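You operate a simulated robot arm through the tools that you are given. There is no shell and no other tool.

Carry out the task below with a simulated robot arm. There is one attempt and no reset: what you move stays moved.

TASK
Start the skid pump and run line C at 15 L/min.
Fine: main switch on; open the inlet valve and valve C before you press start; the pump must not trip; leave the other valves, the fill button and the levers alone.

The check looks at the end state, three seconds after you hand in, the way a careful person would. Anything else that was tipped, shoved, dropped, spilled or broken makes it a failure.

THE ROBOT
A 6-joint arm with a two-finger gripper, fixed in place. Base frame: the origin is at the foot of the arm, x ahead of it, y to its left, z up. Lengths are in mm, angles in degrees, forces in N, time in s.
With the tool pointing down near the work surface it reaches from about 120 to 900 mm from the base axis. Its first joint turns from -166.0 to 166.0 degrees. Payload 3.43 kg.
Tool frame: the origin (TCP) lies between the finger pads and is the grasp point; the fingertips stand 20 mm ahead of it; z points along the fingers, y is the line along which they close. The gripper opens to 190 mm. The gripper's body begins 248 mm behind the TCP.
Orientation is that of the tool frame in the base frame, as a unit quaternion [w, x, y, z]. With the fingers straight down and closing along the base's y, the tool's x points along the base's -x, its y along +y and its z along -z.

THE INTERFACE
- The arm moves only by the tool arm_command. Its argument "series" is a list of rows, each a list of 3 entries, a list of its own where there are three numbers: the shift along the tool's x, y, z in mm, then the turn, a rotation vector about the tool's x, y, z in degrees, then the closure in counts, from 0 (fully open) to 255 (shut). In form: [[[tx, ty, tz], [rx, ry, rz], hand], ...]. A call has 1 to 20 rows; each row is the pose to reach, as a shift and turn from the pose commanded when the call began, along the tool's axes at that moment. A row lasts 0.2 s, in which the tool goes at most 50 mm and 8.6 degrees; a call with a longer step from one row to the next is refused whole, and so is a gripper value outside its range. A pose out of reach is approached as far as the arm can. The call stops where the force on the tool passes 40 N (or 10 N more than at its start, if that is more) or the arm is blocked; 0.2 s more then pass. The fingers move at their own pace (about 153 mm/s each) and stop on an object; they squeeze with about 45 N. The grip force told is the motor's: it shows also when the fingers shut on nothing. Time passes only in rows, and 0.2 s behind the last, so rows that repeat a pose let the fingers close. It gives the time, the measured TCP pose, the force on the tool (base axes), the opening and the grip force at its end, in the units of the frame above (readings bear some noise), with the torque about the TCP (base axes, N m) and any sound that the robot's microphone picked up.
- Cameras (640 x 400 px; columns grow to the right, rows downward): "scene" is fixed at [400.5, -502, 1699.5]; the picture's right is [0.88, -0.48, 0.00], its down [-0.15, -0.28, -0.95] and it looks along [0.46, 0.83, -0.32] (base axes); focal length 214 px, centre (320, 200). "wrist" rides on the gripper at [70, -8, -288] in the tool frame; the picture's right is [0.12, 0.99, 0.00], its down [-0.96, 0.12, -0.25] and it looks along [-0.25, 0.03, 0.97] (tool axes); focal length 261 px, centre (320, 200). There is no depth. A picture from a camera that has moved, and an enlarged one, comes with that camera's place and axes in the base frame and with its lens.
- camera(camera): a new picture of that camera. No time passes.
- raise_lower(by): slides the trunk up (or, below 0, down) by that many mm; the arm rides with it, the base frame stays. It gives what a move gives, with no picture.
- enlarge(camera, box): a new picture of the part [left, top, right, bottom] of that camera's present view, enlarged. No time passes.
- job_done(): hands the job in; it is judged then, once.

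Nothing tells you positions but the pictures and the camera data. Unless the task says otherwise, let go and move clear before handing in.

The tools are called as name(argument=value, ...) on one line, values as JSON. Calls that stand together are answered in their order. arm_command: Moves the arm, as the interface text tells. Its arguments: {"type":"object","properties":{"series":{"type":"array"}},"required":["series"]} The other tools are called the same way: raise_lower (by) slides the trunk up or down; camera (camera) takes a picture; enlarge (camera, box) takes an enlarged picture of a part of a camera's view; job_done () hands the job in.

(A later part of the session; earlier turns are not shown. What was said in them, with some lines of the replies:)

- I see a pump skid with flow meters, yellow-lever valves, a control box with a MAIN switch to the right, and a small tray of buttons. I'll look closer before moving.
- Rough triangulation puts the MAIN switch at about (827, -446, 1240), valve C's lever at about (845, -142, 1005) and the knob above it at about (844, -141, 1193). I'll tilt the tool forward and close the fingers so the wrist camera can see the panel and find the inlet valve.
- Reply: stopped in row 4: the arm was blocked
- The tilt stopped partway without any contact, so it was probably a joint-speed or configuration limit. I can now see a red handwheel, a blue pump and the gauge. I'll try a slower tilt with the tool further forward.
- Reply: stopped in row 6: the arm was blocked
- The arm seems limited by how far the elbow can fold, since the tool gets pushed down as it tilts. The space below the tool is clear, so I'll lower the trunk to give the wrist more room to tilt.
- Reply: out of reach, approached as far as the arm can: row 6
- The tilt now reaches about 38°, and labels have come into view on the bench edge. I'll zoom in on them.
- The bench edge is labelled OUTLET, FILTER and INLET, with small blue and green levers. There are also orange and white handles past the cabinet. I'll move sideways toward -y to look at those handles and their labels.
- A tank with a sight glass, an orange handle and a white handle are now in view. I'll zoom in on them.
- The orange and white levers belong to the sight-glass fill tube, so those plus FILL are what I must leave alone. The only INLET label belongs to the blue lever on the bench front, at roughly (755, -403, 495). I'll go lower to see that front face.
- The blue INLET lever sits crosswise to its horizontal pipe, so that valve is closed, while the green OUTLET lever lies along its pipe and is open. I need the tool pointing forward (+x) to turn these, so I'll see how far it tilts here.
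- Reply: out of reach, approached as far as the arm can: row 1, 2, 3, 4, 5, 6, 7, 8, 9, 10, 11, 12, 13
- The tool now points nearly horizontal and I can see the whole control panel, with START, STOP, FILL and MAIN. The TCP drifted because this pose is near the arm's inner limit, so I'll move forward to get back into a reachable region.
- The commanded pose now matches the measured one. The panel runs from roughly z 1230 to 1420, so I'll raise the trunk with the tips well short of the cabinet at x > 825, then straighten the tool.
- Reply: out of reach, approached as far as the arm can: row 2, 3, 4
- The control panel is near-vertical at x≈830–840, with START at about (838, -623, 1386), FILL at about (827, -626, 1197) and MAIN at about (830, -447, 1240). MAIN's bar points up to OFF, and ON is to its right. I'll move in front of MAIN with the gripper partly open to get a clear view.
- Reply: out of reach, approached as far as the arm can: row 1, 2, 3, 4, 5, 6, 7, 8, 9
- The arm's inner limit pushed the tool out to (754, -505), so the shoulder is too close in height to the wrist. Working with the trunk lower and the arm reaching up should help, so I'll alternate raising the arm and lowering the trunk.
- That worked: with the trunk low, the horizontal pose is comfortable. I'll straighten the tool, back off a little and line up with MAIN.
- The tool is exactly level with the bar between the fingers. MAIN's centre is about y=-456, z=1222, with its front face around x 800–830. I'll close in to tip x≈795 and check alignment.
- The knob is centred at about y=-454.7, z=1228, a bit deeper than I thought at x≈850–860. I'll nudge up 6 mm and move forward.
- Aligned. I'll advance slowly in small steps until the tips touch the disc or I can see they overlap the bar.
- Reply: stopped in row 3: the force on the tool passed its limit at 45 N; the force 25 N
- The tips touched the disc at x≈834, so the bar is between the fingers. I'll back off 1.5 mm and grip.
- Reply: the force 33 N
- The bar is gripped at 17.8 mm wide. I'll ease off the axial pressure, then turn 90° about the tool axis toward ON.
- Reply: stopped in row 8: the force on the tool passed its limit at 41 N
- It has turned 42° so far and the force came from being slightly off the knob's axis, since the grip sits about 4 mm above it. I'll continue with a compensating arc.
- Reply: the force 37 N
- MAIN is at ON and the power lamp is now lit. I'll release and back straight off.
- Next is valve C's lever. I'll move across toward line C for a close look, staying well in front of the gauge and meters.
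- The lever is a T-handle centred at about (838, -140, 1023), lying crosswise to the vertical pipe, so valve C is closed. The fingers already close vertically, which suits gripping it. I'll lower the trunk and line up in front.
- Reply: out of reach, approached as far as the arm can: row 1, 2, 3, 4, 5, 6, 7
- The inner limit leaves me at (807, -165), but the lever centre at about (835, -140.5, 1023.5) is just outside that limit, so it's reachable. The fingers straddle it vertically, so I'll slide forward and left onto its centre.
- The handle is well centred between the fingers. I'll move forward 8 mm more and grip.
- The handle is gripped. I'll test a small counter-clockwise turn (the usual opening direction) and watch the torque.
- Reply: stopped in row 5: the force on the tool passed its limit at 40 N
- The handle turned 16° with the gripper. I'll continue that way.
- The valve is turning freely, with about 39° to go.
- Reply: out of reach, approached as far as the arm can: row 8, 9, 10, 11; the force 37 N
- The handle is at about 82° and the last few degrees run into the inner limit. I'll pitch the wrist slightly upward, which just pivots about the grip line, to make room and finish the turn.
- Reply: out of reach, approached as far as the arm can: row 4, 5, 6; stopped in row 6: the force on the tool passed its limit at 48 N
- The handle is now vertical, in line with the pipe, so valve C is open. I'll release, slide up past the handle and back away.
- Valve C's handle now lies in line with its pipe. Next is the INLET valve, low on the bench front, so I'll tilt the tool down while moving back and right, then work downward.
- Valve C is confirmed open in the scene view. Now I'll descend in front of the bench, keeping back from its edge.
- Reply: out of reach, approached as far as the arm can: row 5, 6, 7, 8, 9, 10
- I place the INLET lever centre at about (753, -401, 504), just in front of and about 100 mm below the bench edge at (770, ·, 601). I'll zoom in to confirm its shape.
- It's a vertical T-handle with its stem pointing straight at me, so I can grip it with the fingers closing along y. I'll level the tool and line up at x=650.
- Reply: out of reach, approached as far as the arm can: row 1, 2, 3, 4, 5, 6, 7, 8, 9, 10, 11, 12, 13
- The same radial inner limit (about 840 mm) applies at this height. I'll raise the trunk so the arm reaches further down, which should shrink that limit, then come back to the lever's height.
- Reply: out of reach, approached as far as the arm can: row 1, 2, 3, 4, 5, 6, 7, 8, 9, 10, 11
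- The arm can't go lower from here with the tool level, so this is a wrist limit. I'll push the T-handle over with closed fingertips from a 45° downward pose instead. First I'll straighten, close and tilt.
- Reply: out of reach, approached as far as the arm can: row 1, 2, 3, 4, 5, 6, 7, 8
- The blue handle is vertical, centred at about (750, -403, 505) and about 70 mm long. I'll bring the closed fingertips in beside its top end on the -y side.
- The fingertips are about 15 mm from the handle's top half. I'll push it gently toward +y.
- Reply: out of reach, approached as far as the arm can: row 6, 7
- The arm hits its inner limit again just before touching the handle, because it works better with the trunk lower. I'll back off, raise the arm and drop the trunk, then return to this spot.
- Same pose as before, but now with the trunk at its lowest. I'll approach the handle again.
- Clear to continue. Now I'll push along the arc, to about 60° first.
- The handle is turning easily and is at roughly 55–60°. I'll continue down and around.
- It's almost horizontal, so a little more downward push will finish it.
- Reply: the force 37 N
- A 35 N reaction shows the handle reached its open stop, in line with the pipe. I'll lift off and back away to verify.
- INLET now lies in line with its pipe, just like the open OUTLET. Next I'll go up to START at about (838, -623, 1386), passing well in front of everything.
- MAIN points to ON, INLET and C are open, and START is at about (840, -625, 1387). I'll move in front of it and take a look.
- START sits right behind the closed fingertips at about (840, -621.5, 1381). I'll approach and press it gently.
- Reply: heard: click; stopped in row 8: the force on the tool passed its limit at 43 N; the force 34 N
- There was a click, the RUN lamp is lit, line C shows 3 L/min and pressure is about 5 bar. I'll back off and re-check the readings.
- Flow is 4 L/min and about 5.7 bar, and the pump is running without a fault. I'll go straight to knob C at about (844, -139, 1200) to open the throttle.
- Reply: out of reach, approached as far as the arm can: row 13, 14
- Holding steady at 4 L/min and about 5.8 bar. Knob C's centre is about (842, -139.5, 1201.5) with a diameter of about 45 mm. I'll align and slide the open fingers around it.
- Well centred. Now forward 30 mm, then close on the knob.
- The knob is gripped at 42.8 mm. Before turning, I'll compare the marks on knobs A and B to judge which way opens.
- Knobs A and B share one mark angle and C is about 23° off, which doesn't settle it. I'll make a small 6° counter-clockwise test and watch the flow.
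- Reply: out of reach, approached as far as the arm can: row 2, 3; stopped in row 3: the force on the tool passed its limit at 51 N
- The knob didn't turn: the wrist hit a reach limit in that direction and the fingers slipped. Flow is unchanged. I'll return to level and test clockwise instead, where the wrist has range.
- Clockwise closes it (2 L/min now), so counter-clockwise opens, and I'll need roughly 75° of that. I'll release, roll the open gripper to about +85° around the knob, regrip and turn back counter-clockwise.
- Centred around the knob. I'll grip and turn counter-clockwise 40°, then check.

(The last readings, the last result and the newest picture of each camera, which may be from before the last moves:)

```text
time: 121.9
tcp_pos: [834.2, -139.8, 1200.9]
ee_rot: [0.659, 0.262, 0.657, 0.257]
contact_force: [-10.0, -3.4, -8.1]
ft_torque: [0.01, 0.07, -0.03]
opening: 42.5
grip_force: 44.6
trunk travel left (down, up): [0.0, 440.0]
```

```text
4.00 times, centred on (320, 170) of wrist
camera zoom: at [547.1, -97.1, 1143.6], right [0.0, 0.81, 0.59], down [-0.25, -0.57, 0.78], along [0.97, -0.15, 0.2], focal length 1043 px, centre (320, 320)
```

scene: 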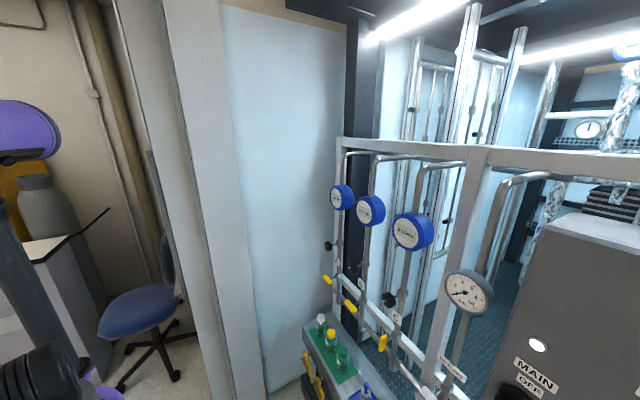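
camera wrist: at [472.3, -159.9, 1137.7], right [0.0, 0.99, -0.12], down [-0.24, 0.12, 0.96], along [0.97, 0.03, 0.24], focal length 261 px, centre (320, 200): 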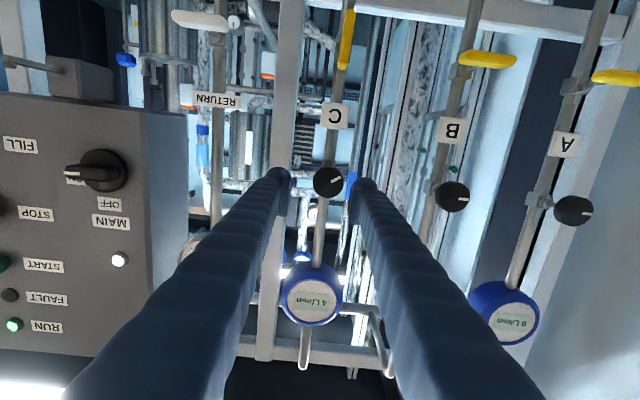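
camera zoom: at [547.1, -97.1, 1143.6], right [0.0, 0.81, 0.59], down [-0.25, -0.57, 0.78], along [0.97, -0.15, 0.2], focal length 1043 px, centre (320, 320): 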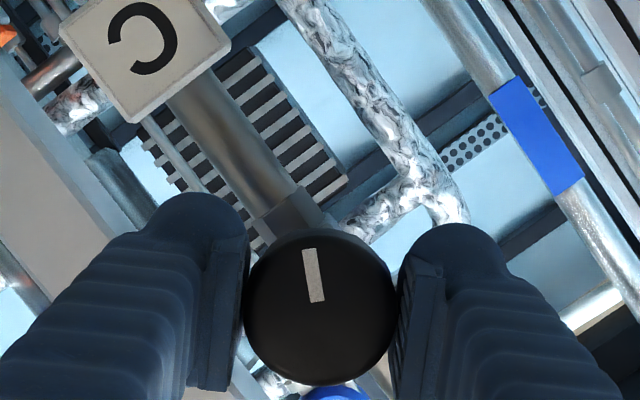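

The flow is rising (6 L/min) and pressure is dropping. I'll turn another 36°.

arm_command(series=[[[0, 0, 0.5], [0, 0, -4], 255], [[0, 0, 0.5], [0, 0, -9], 255], [[0, 0, 0.5], [0, 0, -14], 255], [[0, 0, 0.5], [0, 0, -19], 255], [[0, 0, 0.5], [0, 0, -24], 255], [[0, 0, 0.5], [0, 0, -29], 255], [[0, 0, 0.5], [0, 0, -33], 255], [[0, 0, 0.5], [0, 0, -36], 255], [[0, 0, 0.5], [0, 0, -36], 255], [[0, 0, 0.5], [0, 0, -36], 255], [[0, 0, 0.5], [0, 0, -36], 255]])

enlarge(camera="scene", box=[360, 190, 520, 330])

enlarge(camera="wrist", box=[240, 120, 400, 220])

```text
time: 124.3
tcp_pos: [834.4, -140.5, 1200.6]
ee_rot: [0.707, 0.046, 0.705, 0.043]
contact_force: [-11.3, 0.8, -8.9]
ft_torque: [0.02, 0.14, 0.06]
opening: 42.6
grip_force: 45.2
trunk travel left (down, up): [0.0, 440.0]
```

```text
2.86 times, centred on (440, 260) of scene
camera zoom: at [400.5, -502.0, 1699.5], right [0.88, -0.48, 0.0], down [-0.15, -0.28, -0.95], along [0.46, 0.83, -0.32], focal length 613 px, centre (-23, 29)
```

zoom: 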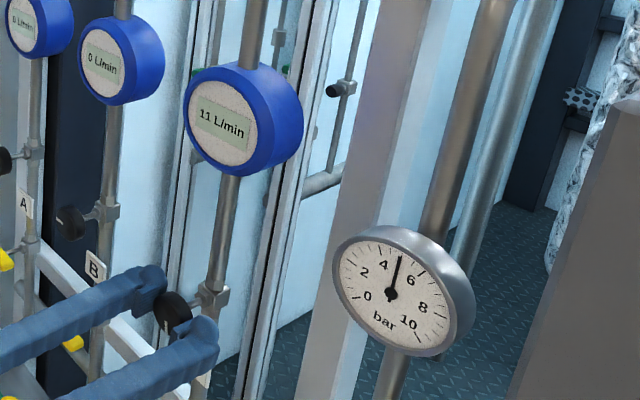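

```text
4.00 times, centred on (320, 170) of wrist
camera zoom: at [547.1, -138.5, 1129.9], right [0.01, 1.0, 0.01], down [-0.25, 0.0, 0.97], along [0.97, -0.01, 0.25], focal length 1043 px, centre (320, 320)
```

zoom: 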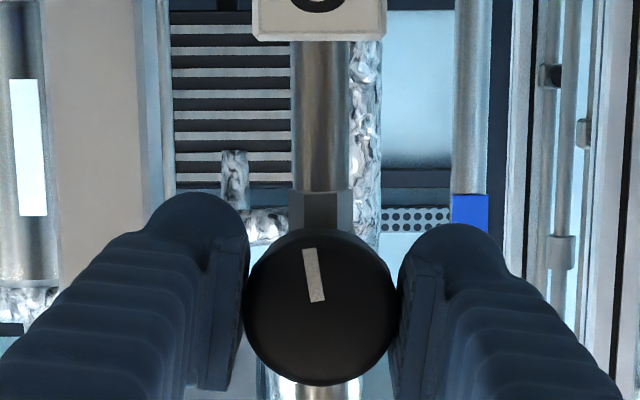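

Now 11 L/min at about 4.9 bar, so I need roughly 30° more. I'll regrip: release, roll +50°, close, then turn counter-clockwise again.

arm_command(series=[[[0, 0, 0], [0, 0, 0], 165], [[0, 0, 0], [0, 0, 0], 165], [[0, 0, 0], [0, 0, 7], 165], [[0, 0, 0], [0, 0, 14], 165], [[0, 0, 0], [0, 0, 21], 165], [[0, 0, 0], [0, 0, 28], 165], [[0, 0, 0], [0, 0, 35], 165], [[0, 0, 0], [0, 0, 42], 165], [[0, 0, 0], [0, 0, 49], 165], [[0, 0, 0], [0, 0, 49], 165], [[0, 0, 0], [0, 0, 49], 185], [[0, 0, 0], [0, 0, 49], 255], [[0, 0, 0], [0, 0, 49], 255]])

arm_command(series=[[[0, 0, 0], [0, 0, -5], 255], [[0, 0, 0], [0, 0, -10], 255], [[0, 0, 0], [0, 0, -15], 255], [[0, 0, 0], [0, 0, -20], 255], [[0, 0, 0], [0, 0, -20], 255], [[0, 0, 0], [0, 0, -20], 255], [[0, 0, 0], [0, 0, -20], 255], [[0, 0, 0], [0, 0, -20], 255], [[0, 0, 0], [0, 0, -20], 255], [[0, 0, 0], [0, 0, -20], 255]])

enlarge(camera="scene", box=[360, 190, 520, 330])

enlarge(camera="wrist", box=[240, 120, 400, 220])

```text
time: 127.1
tcp_pos: [836.2, -141.5, 1201.4]
ee_rot: [0.625, 0.334, 0.623, 0.331]
contact_force: [-0.6, -1.7, -2.3]
ft_torque: [0.0, 0.0, -0.04]
opening: 42.6
grip_force: 45.3
trunk travel left (down, up): [0.0, 440.0]
```

```text
time: 129.3
tcp_pos: [834.8, -141.0, 1201.2]
ee_rot: [0.673, 0.221, 0.671, 0.218]
contact_force: [-21.6, -2.5, -16.4]
ft_torque: [0.03, 0.16, -0.02]
opening: 42.7
grip_force: 45.4
trunk travel left (down, up): [0.0, 440.0]
```

```text
2.86 times, centred on (440, 260) of scene
camera zoom: at [400.5, -502.0, 1699.5], right [0.88, -0.48, 0.0], down [-0.15, -0.28, -0.95], along [0.46, 0.83, -0.32], focal length 613 px, centre (-23, 29)
```

zoom: 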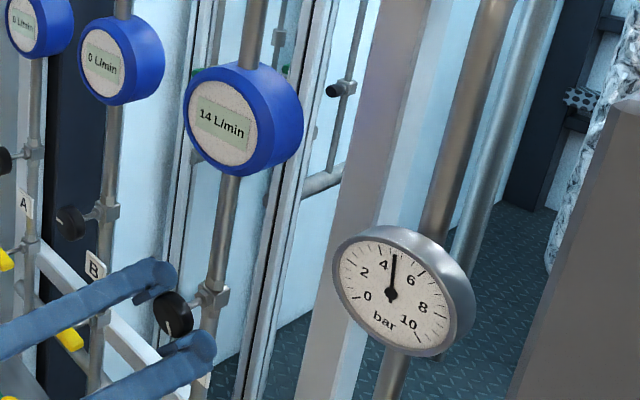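

```text
4.00 times, centred on (320, 170) of wrist
camera zoom: at [547.6, -104.5, 1139.6], right [0.0, 0.87, 0.49], down [-0.25, -0.47, 0.84], along [0.97, -0.13, 0.22], focal length 1043 px, centre (320, 320)
```

zoom: 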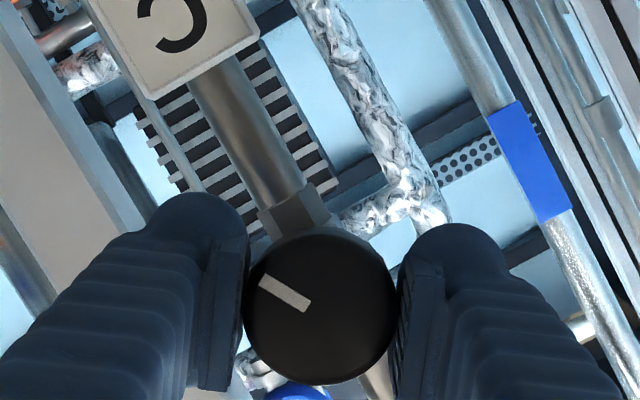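

14 L/min. I'll take smaller steps now, 4° more with a wait.

arm_command(series=[[[0, 0, -0.5], [0, 0, -2], 255], [[0, 0, -0.5], [0, 0, -4], 255], [[0, 0, -0.5], [0, 0, -4], 255], [[0, 0, -0.5], [0, 0, -4], 255], [[0, 0, -0.5], [0, 0, -4], 255], [[0, 0, -0.5], [0, 0, -4], 255], [[0, 0, -0.5], [0, 0, -4], 255], [[0, 0, -0.5], [0, 0, -4], 255], [[0, 0, -0.5], [0, 0, -4], 255], [[0, 0, -0.5], [0, 0, -4], 255]])

enlarge(camera="scene", box=[360, 190, 520, 330])

```text
time: 131.5
tcp_pos: [835.1, -140.5, 1202.3]
ee_rot: [0.681, 0.198, 0.678, 0.194]
contact_force: [-5.9, -3.1, -7.3]
ft_torque: [-0.02, 0.04, -0.02]
opening: 42.4
grip_force: 44.8
trunk travel left (down, up): [0.0, 440.0]
```

```text
2.86 times, centred on (440, 260) of scene
camera zoom: at [400.5, -502.0, 1699.5], right [0.88, -0.48, 0.0], down [-0.15, -0.28, -0.95], along [0.46, 0.83, -0.32], focal length 613 px, centre (-23, 29)
```

zoom: 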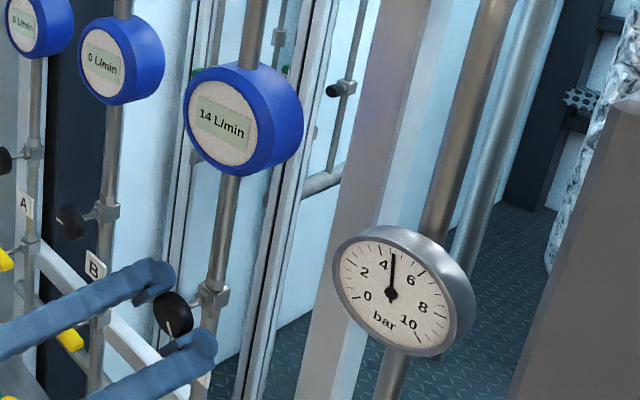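

arm_command(series=[[[0, 0, 0], [0, 0, -2], 255], [[0, 0, 0], [0, 0, -3], 255], [[0, 0, 0], [0, 0, -3], 255], [[0, 0, 0], [0, 0, -3], 255], [[0, 0, 0], [0, 0, -3], 255], [[0, 0, 0], [0, 0, -3], 255], [[0, 0, 0], [0, 0, -3], 255], [[0, 0, 0], [0, 0, -3], 255], [[0, 0, 0], [0, 0, -3], 255], [[0, 0, 0], [0, 0, -3], 255]])

enlarge(camera="scene", box=[360, 190, 520, 330])

```text
time: 133.7
tcp_pos: [835.2, -140.6, 1200.3]
ee_rot: [0.685, 0.181, 0.683, 0.177]
contact_force: [-6.0, -8.0, -5.0]
ft_torque: [-0.01, 0.02, -0.1]
opening: 42.6
grip_force: 45.3
trunk travel left (down, up): [0.0, 440.0]
```

```text
2.86 times, centred on (440, 260) of scene
camera zoom: at [400.5, -502.0, 1699.5], right [0.88, -0.48, 0.0], down [-0.15, -0.28, -0.95], along [0.46, 0.83, -0.32], focal length 613 px, centre (-23, 29)
```

zoom: 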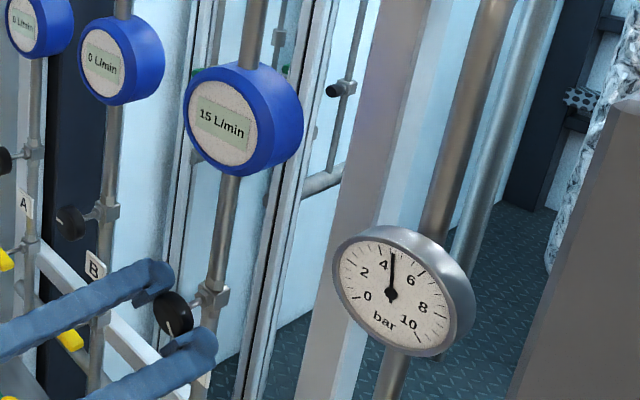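

15 L/min. I'll add about 2° more to sit at the middle of that reading, then wait to confirm it's stable.

arm_command(series=[[[0, 0, 0], [0, 0, -1], 255], [[0, 0, 0], [0, 0, -2], 255], [[0, 0, 0], [0, 0, -2], 255], [[0, 0, 0], [0, 0, -2], 255], [[0, 0, 0], [0, 0, -2], 255], [[0, 0, 0], [0, 0, -2], 255], [[0, 0, 0], [0, 0, -2], 255], [[0, 0, 0], [0, 0, -2], 255], [[0, 0, 0], [0, 0, -2], 255], [[0, 0, 0], [0, 0, -2], 255]])

enlarge(camera="scene", box=[360, 190, 520, 330])

```text
time: 135.9
tcp_pos: [837.0, -140.6, 1201.3]
ee_rot: [0.689, 0.167, 0.686, 0.165]
contact_force: [-1.5, -9.5, 1.8]
ft_torque: [0.0, -0.08, -0.09]
opening: 42.6
grip_force: 45.3
trunk travel left (down, up): [0.0, 440.0]
```

```text
2.86 times, centred on (440, 260) of scene
camera zoom: at [400.5, -502.0, 1699.5], right [0.88, -0.48, 0.0], down [-0.15, -0.28, -0.95], along [0.46, 0.83, -0.32], focal length 613 px, centre (-23, 29)
```

zoom: 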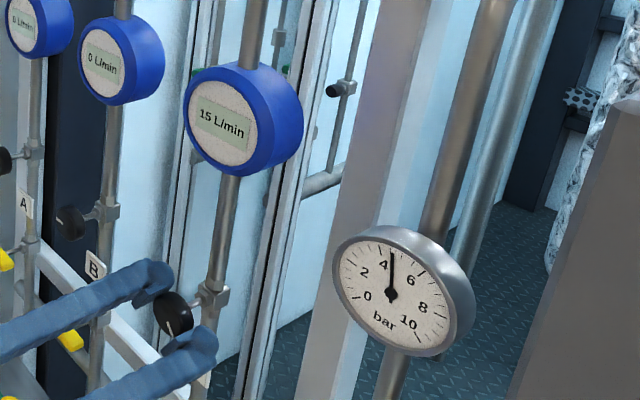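

Still 15 L/min. I'll open the fingers, withdraw straight back and move clear.

arm_command(series=[[[0, 0, 0], [0, 0, 0], 165], [[0, 0, 0], [0, 0, 0], 165], [[0, 0, -15], [0, 0, 0], 165], [[0, 0, -30], [0, 0, 0], 165], [[0, 0, -45], [0, 0, 0], 165], [[0, 0, -60], [0, 0, 0], 165], [[0, 0, -60], [0, 0, 0], 165]])

arm_command(series=[[[0, -30, -5], [0, 0, 0], 165], [[0, -60, -15], [0, 0, 0], 165], [[0, -90, -25], [0, 0, 0], 165], [[0, -120, -40], [0, 0, 0], 165], [[0, -150, -60], [0, 0, 0], 165]])

camera(camera="wrist")

enlarge(camera="scene", box=[320, 190, 520, 390])

enlarge(camera="scene", box=[380, 200, 440, 240])

camera(camera="scene")

```text
time: 137.5
tcp_pos: [775.5, -140.4, 1199.9]
ee_rot: [0.688, 0.168, 0.686, 0.165]
contact_force: [0.2, 0.5, 0.8]
ft_torque: [0.01, 0.0, 0.01]
opening: 67.4
grip_force: 0.1
trunk travel left (down, up): [0.0, 440.0]
```

```text
time: 138.7
tcp_pos: [714.5, -274.3, 1130.4]
ee_rot: [0.689, 0.168, 0.686, 0.163]
contact_force: [-0.1, 0.9, 0.4]
ft_torque: [-0.01, 0.01, -0.17]
opening: 67.3
grip_force: 0.0
trunk travel left (down, up): [0.0, 440.0]
```

```text
taken
camera wrist: at [426.9, -248.9, 1064.6], right [0.01, 0.94, 0.35], down [-0.25, -0.33, 0.91], along [0.97, -0.09, 0.23], focal length 261 px, centre (320, 200)
```

wrist: 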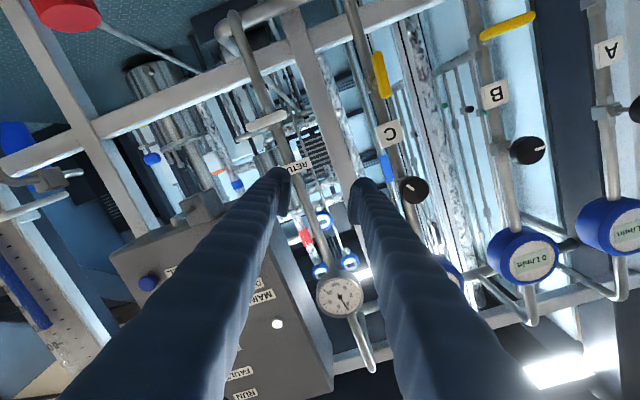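

```text
2.00 times, centred on (420, 290) of scene
camera zoom: at [400.5, -502.0, 1699.5], right [0.88, -0.48, 0.0], down [-0.15, -0.28, -0.95], along [0.46, 0.83, -0.32], focal length 429 px, centre (120, 20)
```

zoom: 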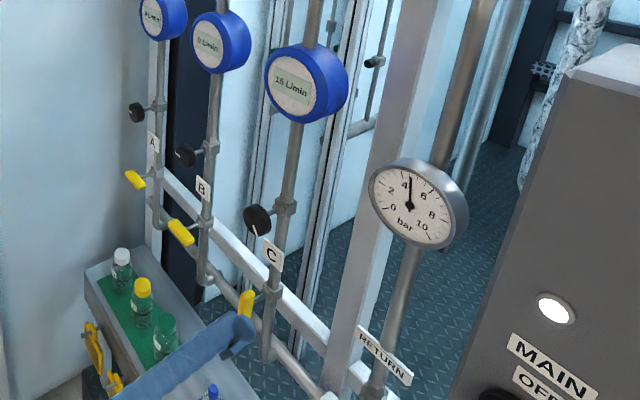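

```text
10.00 times, centred on (410, 220) of scene
camera zoom: at [400.5, -502.0, 1699.5], right [0.88, -0.48, 0.0], down [-0.15, -0.28, -0.95], along [0.46, 0.83, -0.32], focal length 2145 px, centre (-580, 0)
```

zoom: 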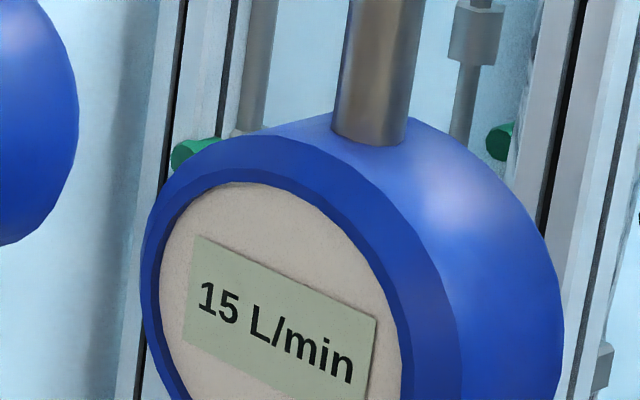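

```text
taken
```

scene: 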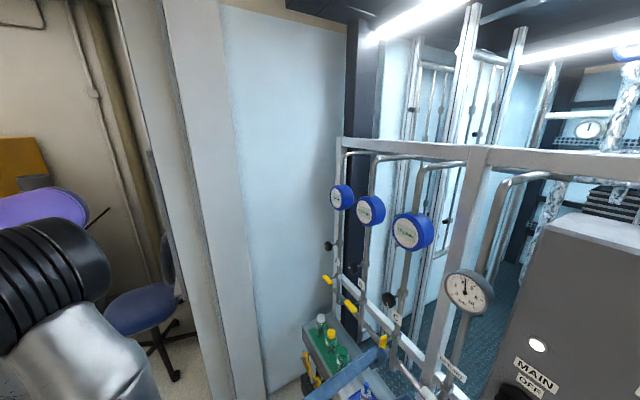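

Line C reads a steady 15 L/min at about 4.4 bar, with its lever in line with the pipe. I'll move to a parking spot where I can check the RUN and FAULT lamps and confirm the reading stays stable.

arm_command(series=[[[-15, -15, -3], [0, 0, -3], 165], [[-31, -29, -6], [0, 0, -6], 165], [[-46, -44, -9], [0, 0, -9], 165], [[-61, -58, -10], [0, 0, -12], 165], [[-77, -73, -10], [0, 0, -15], 165], [[-92, -88, -10], [0, 0, -18], 165], [[-107, -102, -10], [0, 0, -20], 165], [[-122, -117, -10], [0, 0, -23], 165], [[-138, -131, -10], [0, 0, -25], 165], [[-153, -146, -10], [0, 0, -27], 165], [[-153, -146, -10], [0, 0, -27], 100], [[-153, -146, -10], [0, 0, -27], 60], [[-153, -146, -10], [0, 0, -27], 60], [[-153, -146, -10], [0, 0, -27], 60]])

camera(camera="wrist")

enlarge(camera="scene", box=[360, 190, 520, 390])

```text
time: 141.7
tcp_pos: [701.5, -473.3, 1201.7]
ee_rot: [0.708, 0.003, 0.706, 0.0]
contact_force: [0.2, -0.2, 0.3]
ft_torque: [0.0, -0.05, -0.02]
opening: 145.4
grip_force: 0.0
trunk travel left (down, up): [0.0, 440.0]
```

```text
taken
camera wrist: at [412.9, -479.5, 1132.0], right [0.01, 0.99, -0.12], down [-0.25, 0.11, 0.96], along [0.97, 0.02, 0.25], focal length 261 px, centre (320, 200)
```

wrist: 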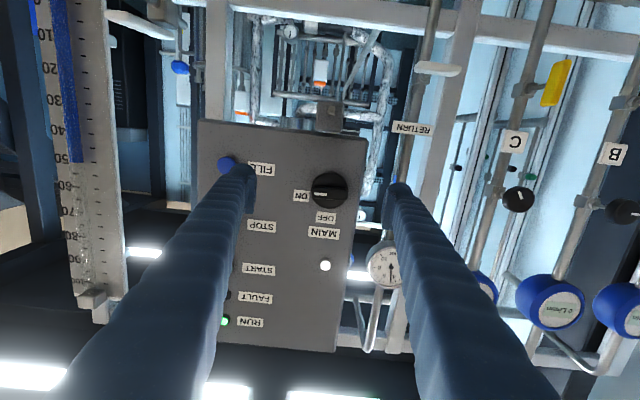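

```text
2.00 times, centred on (440, 290) of scene
camera zoom: at [400.5, -502.0, 1699.5], right [0.88, -0.48, 0.0], down [-0.15, -0.28, -0.95], along [0.46, 0.83, -0.32], focal length 429 px, centre (80, 20)
```

zoom: 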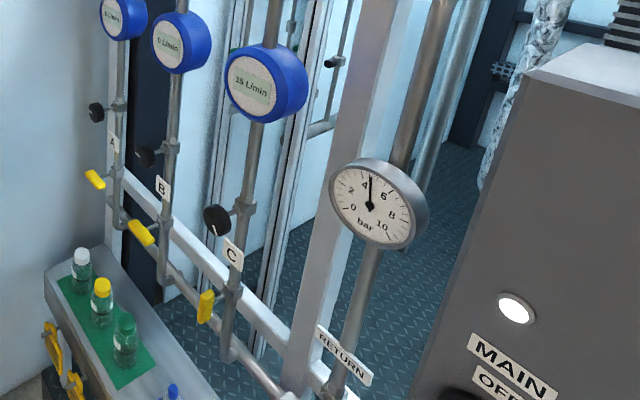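

RUN is lit, FAULT is dark, MAIN is on, and the inlet and valve C are open. Line C holds 15 L/min, everything else is untouched and the gripper is clear, so I'm handing in.

job_done()

```text
The job is handed in.
```

The skid pump is running and line C is at a steady 15 L/min, at about 4.4 bar on the gauge. The job is handed in, but I haven't seen the result of the check.

- **Power:** the main switch is on.
- **Valves:** I opened the inlet valve and valve C before pressing start.
- **Pump:** the RUN lamp is lit and the FAULT lamp stayed dark, so it did not trip.
- **Flow:** line C started at 4 L/min, so I set it with the black knob on line C. My first test turn closed it slightly, to 2 L/min, before I opened it to 15.

I did not touch the other valves, the fill button or the levers. The gripper is open and clear of the skid.
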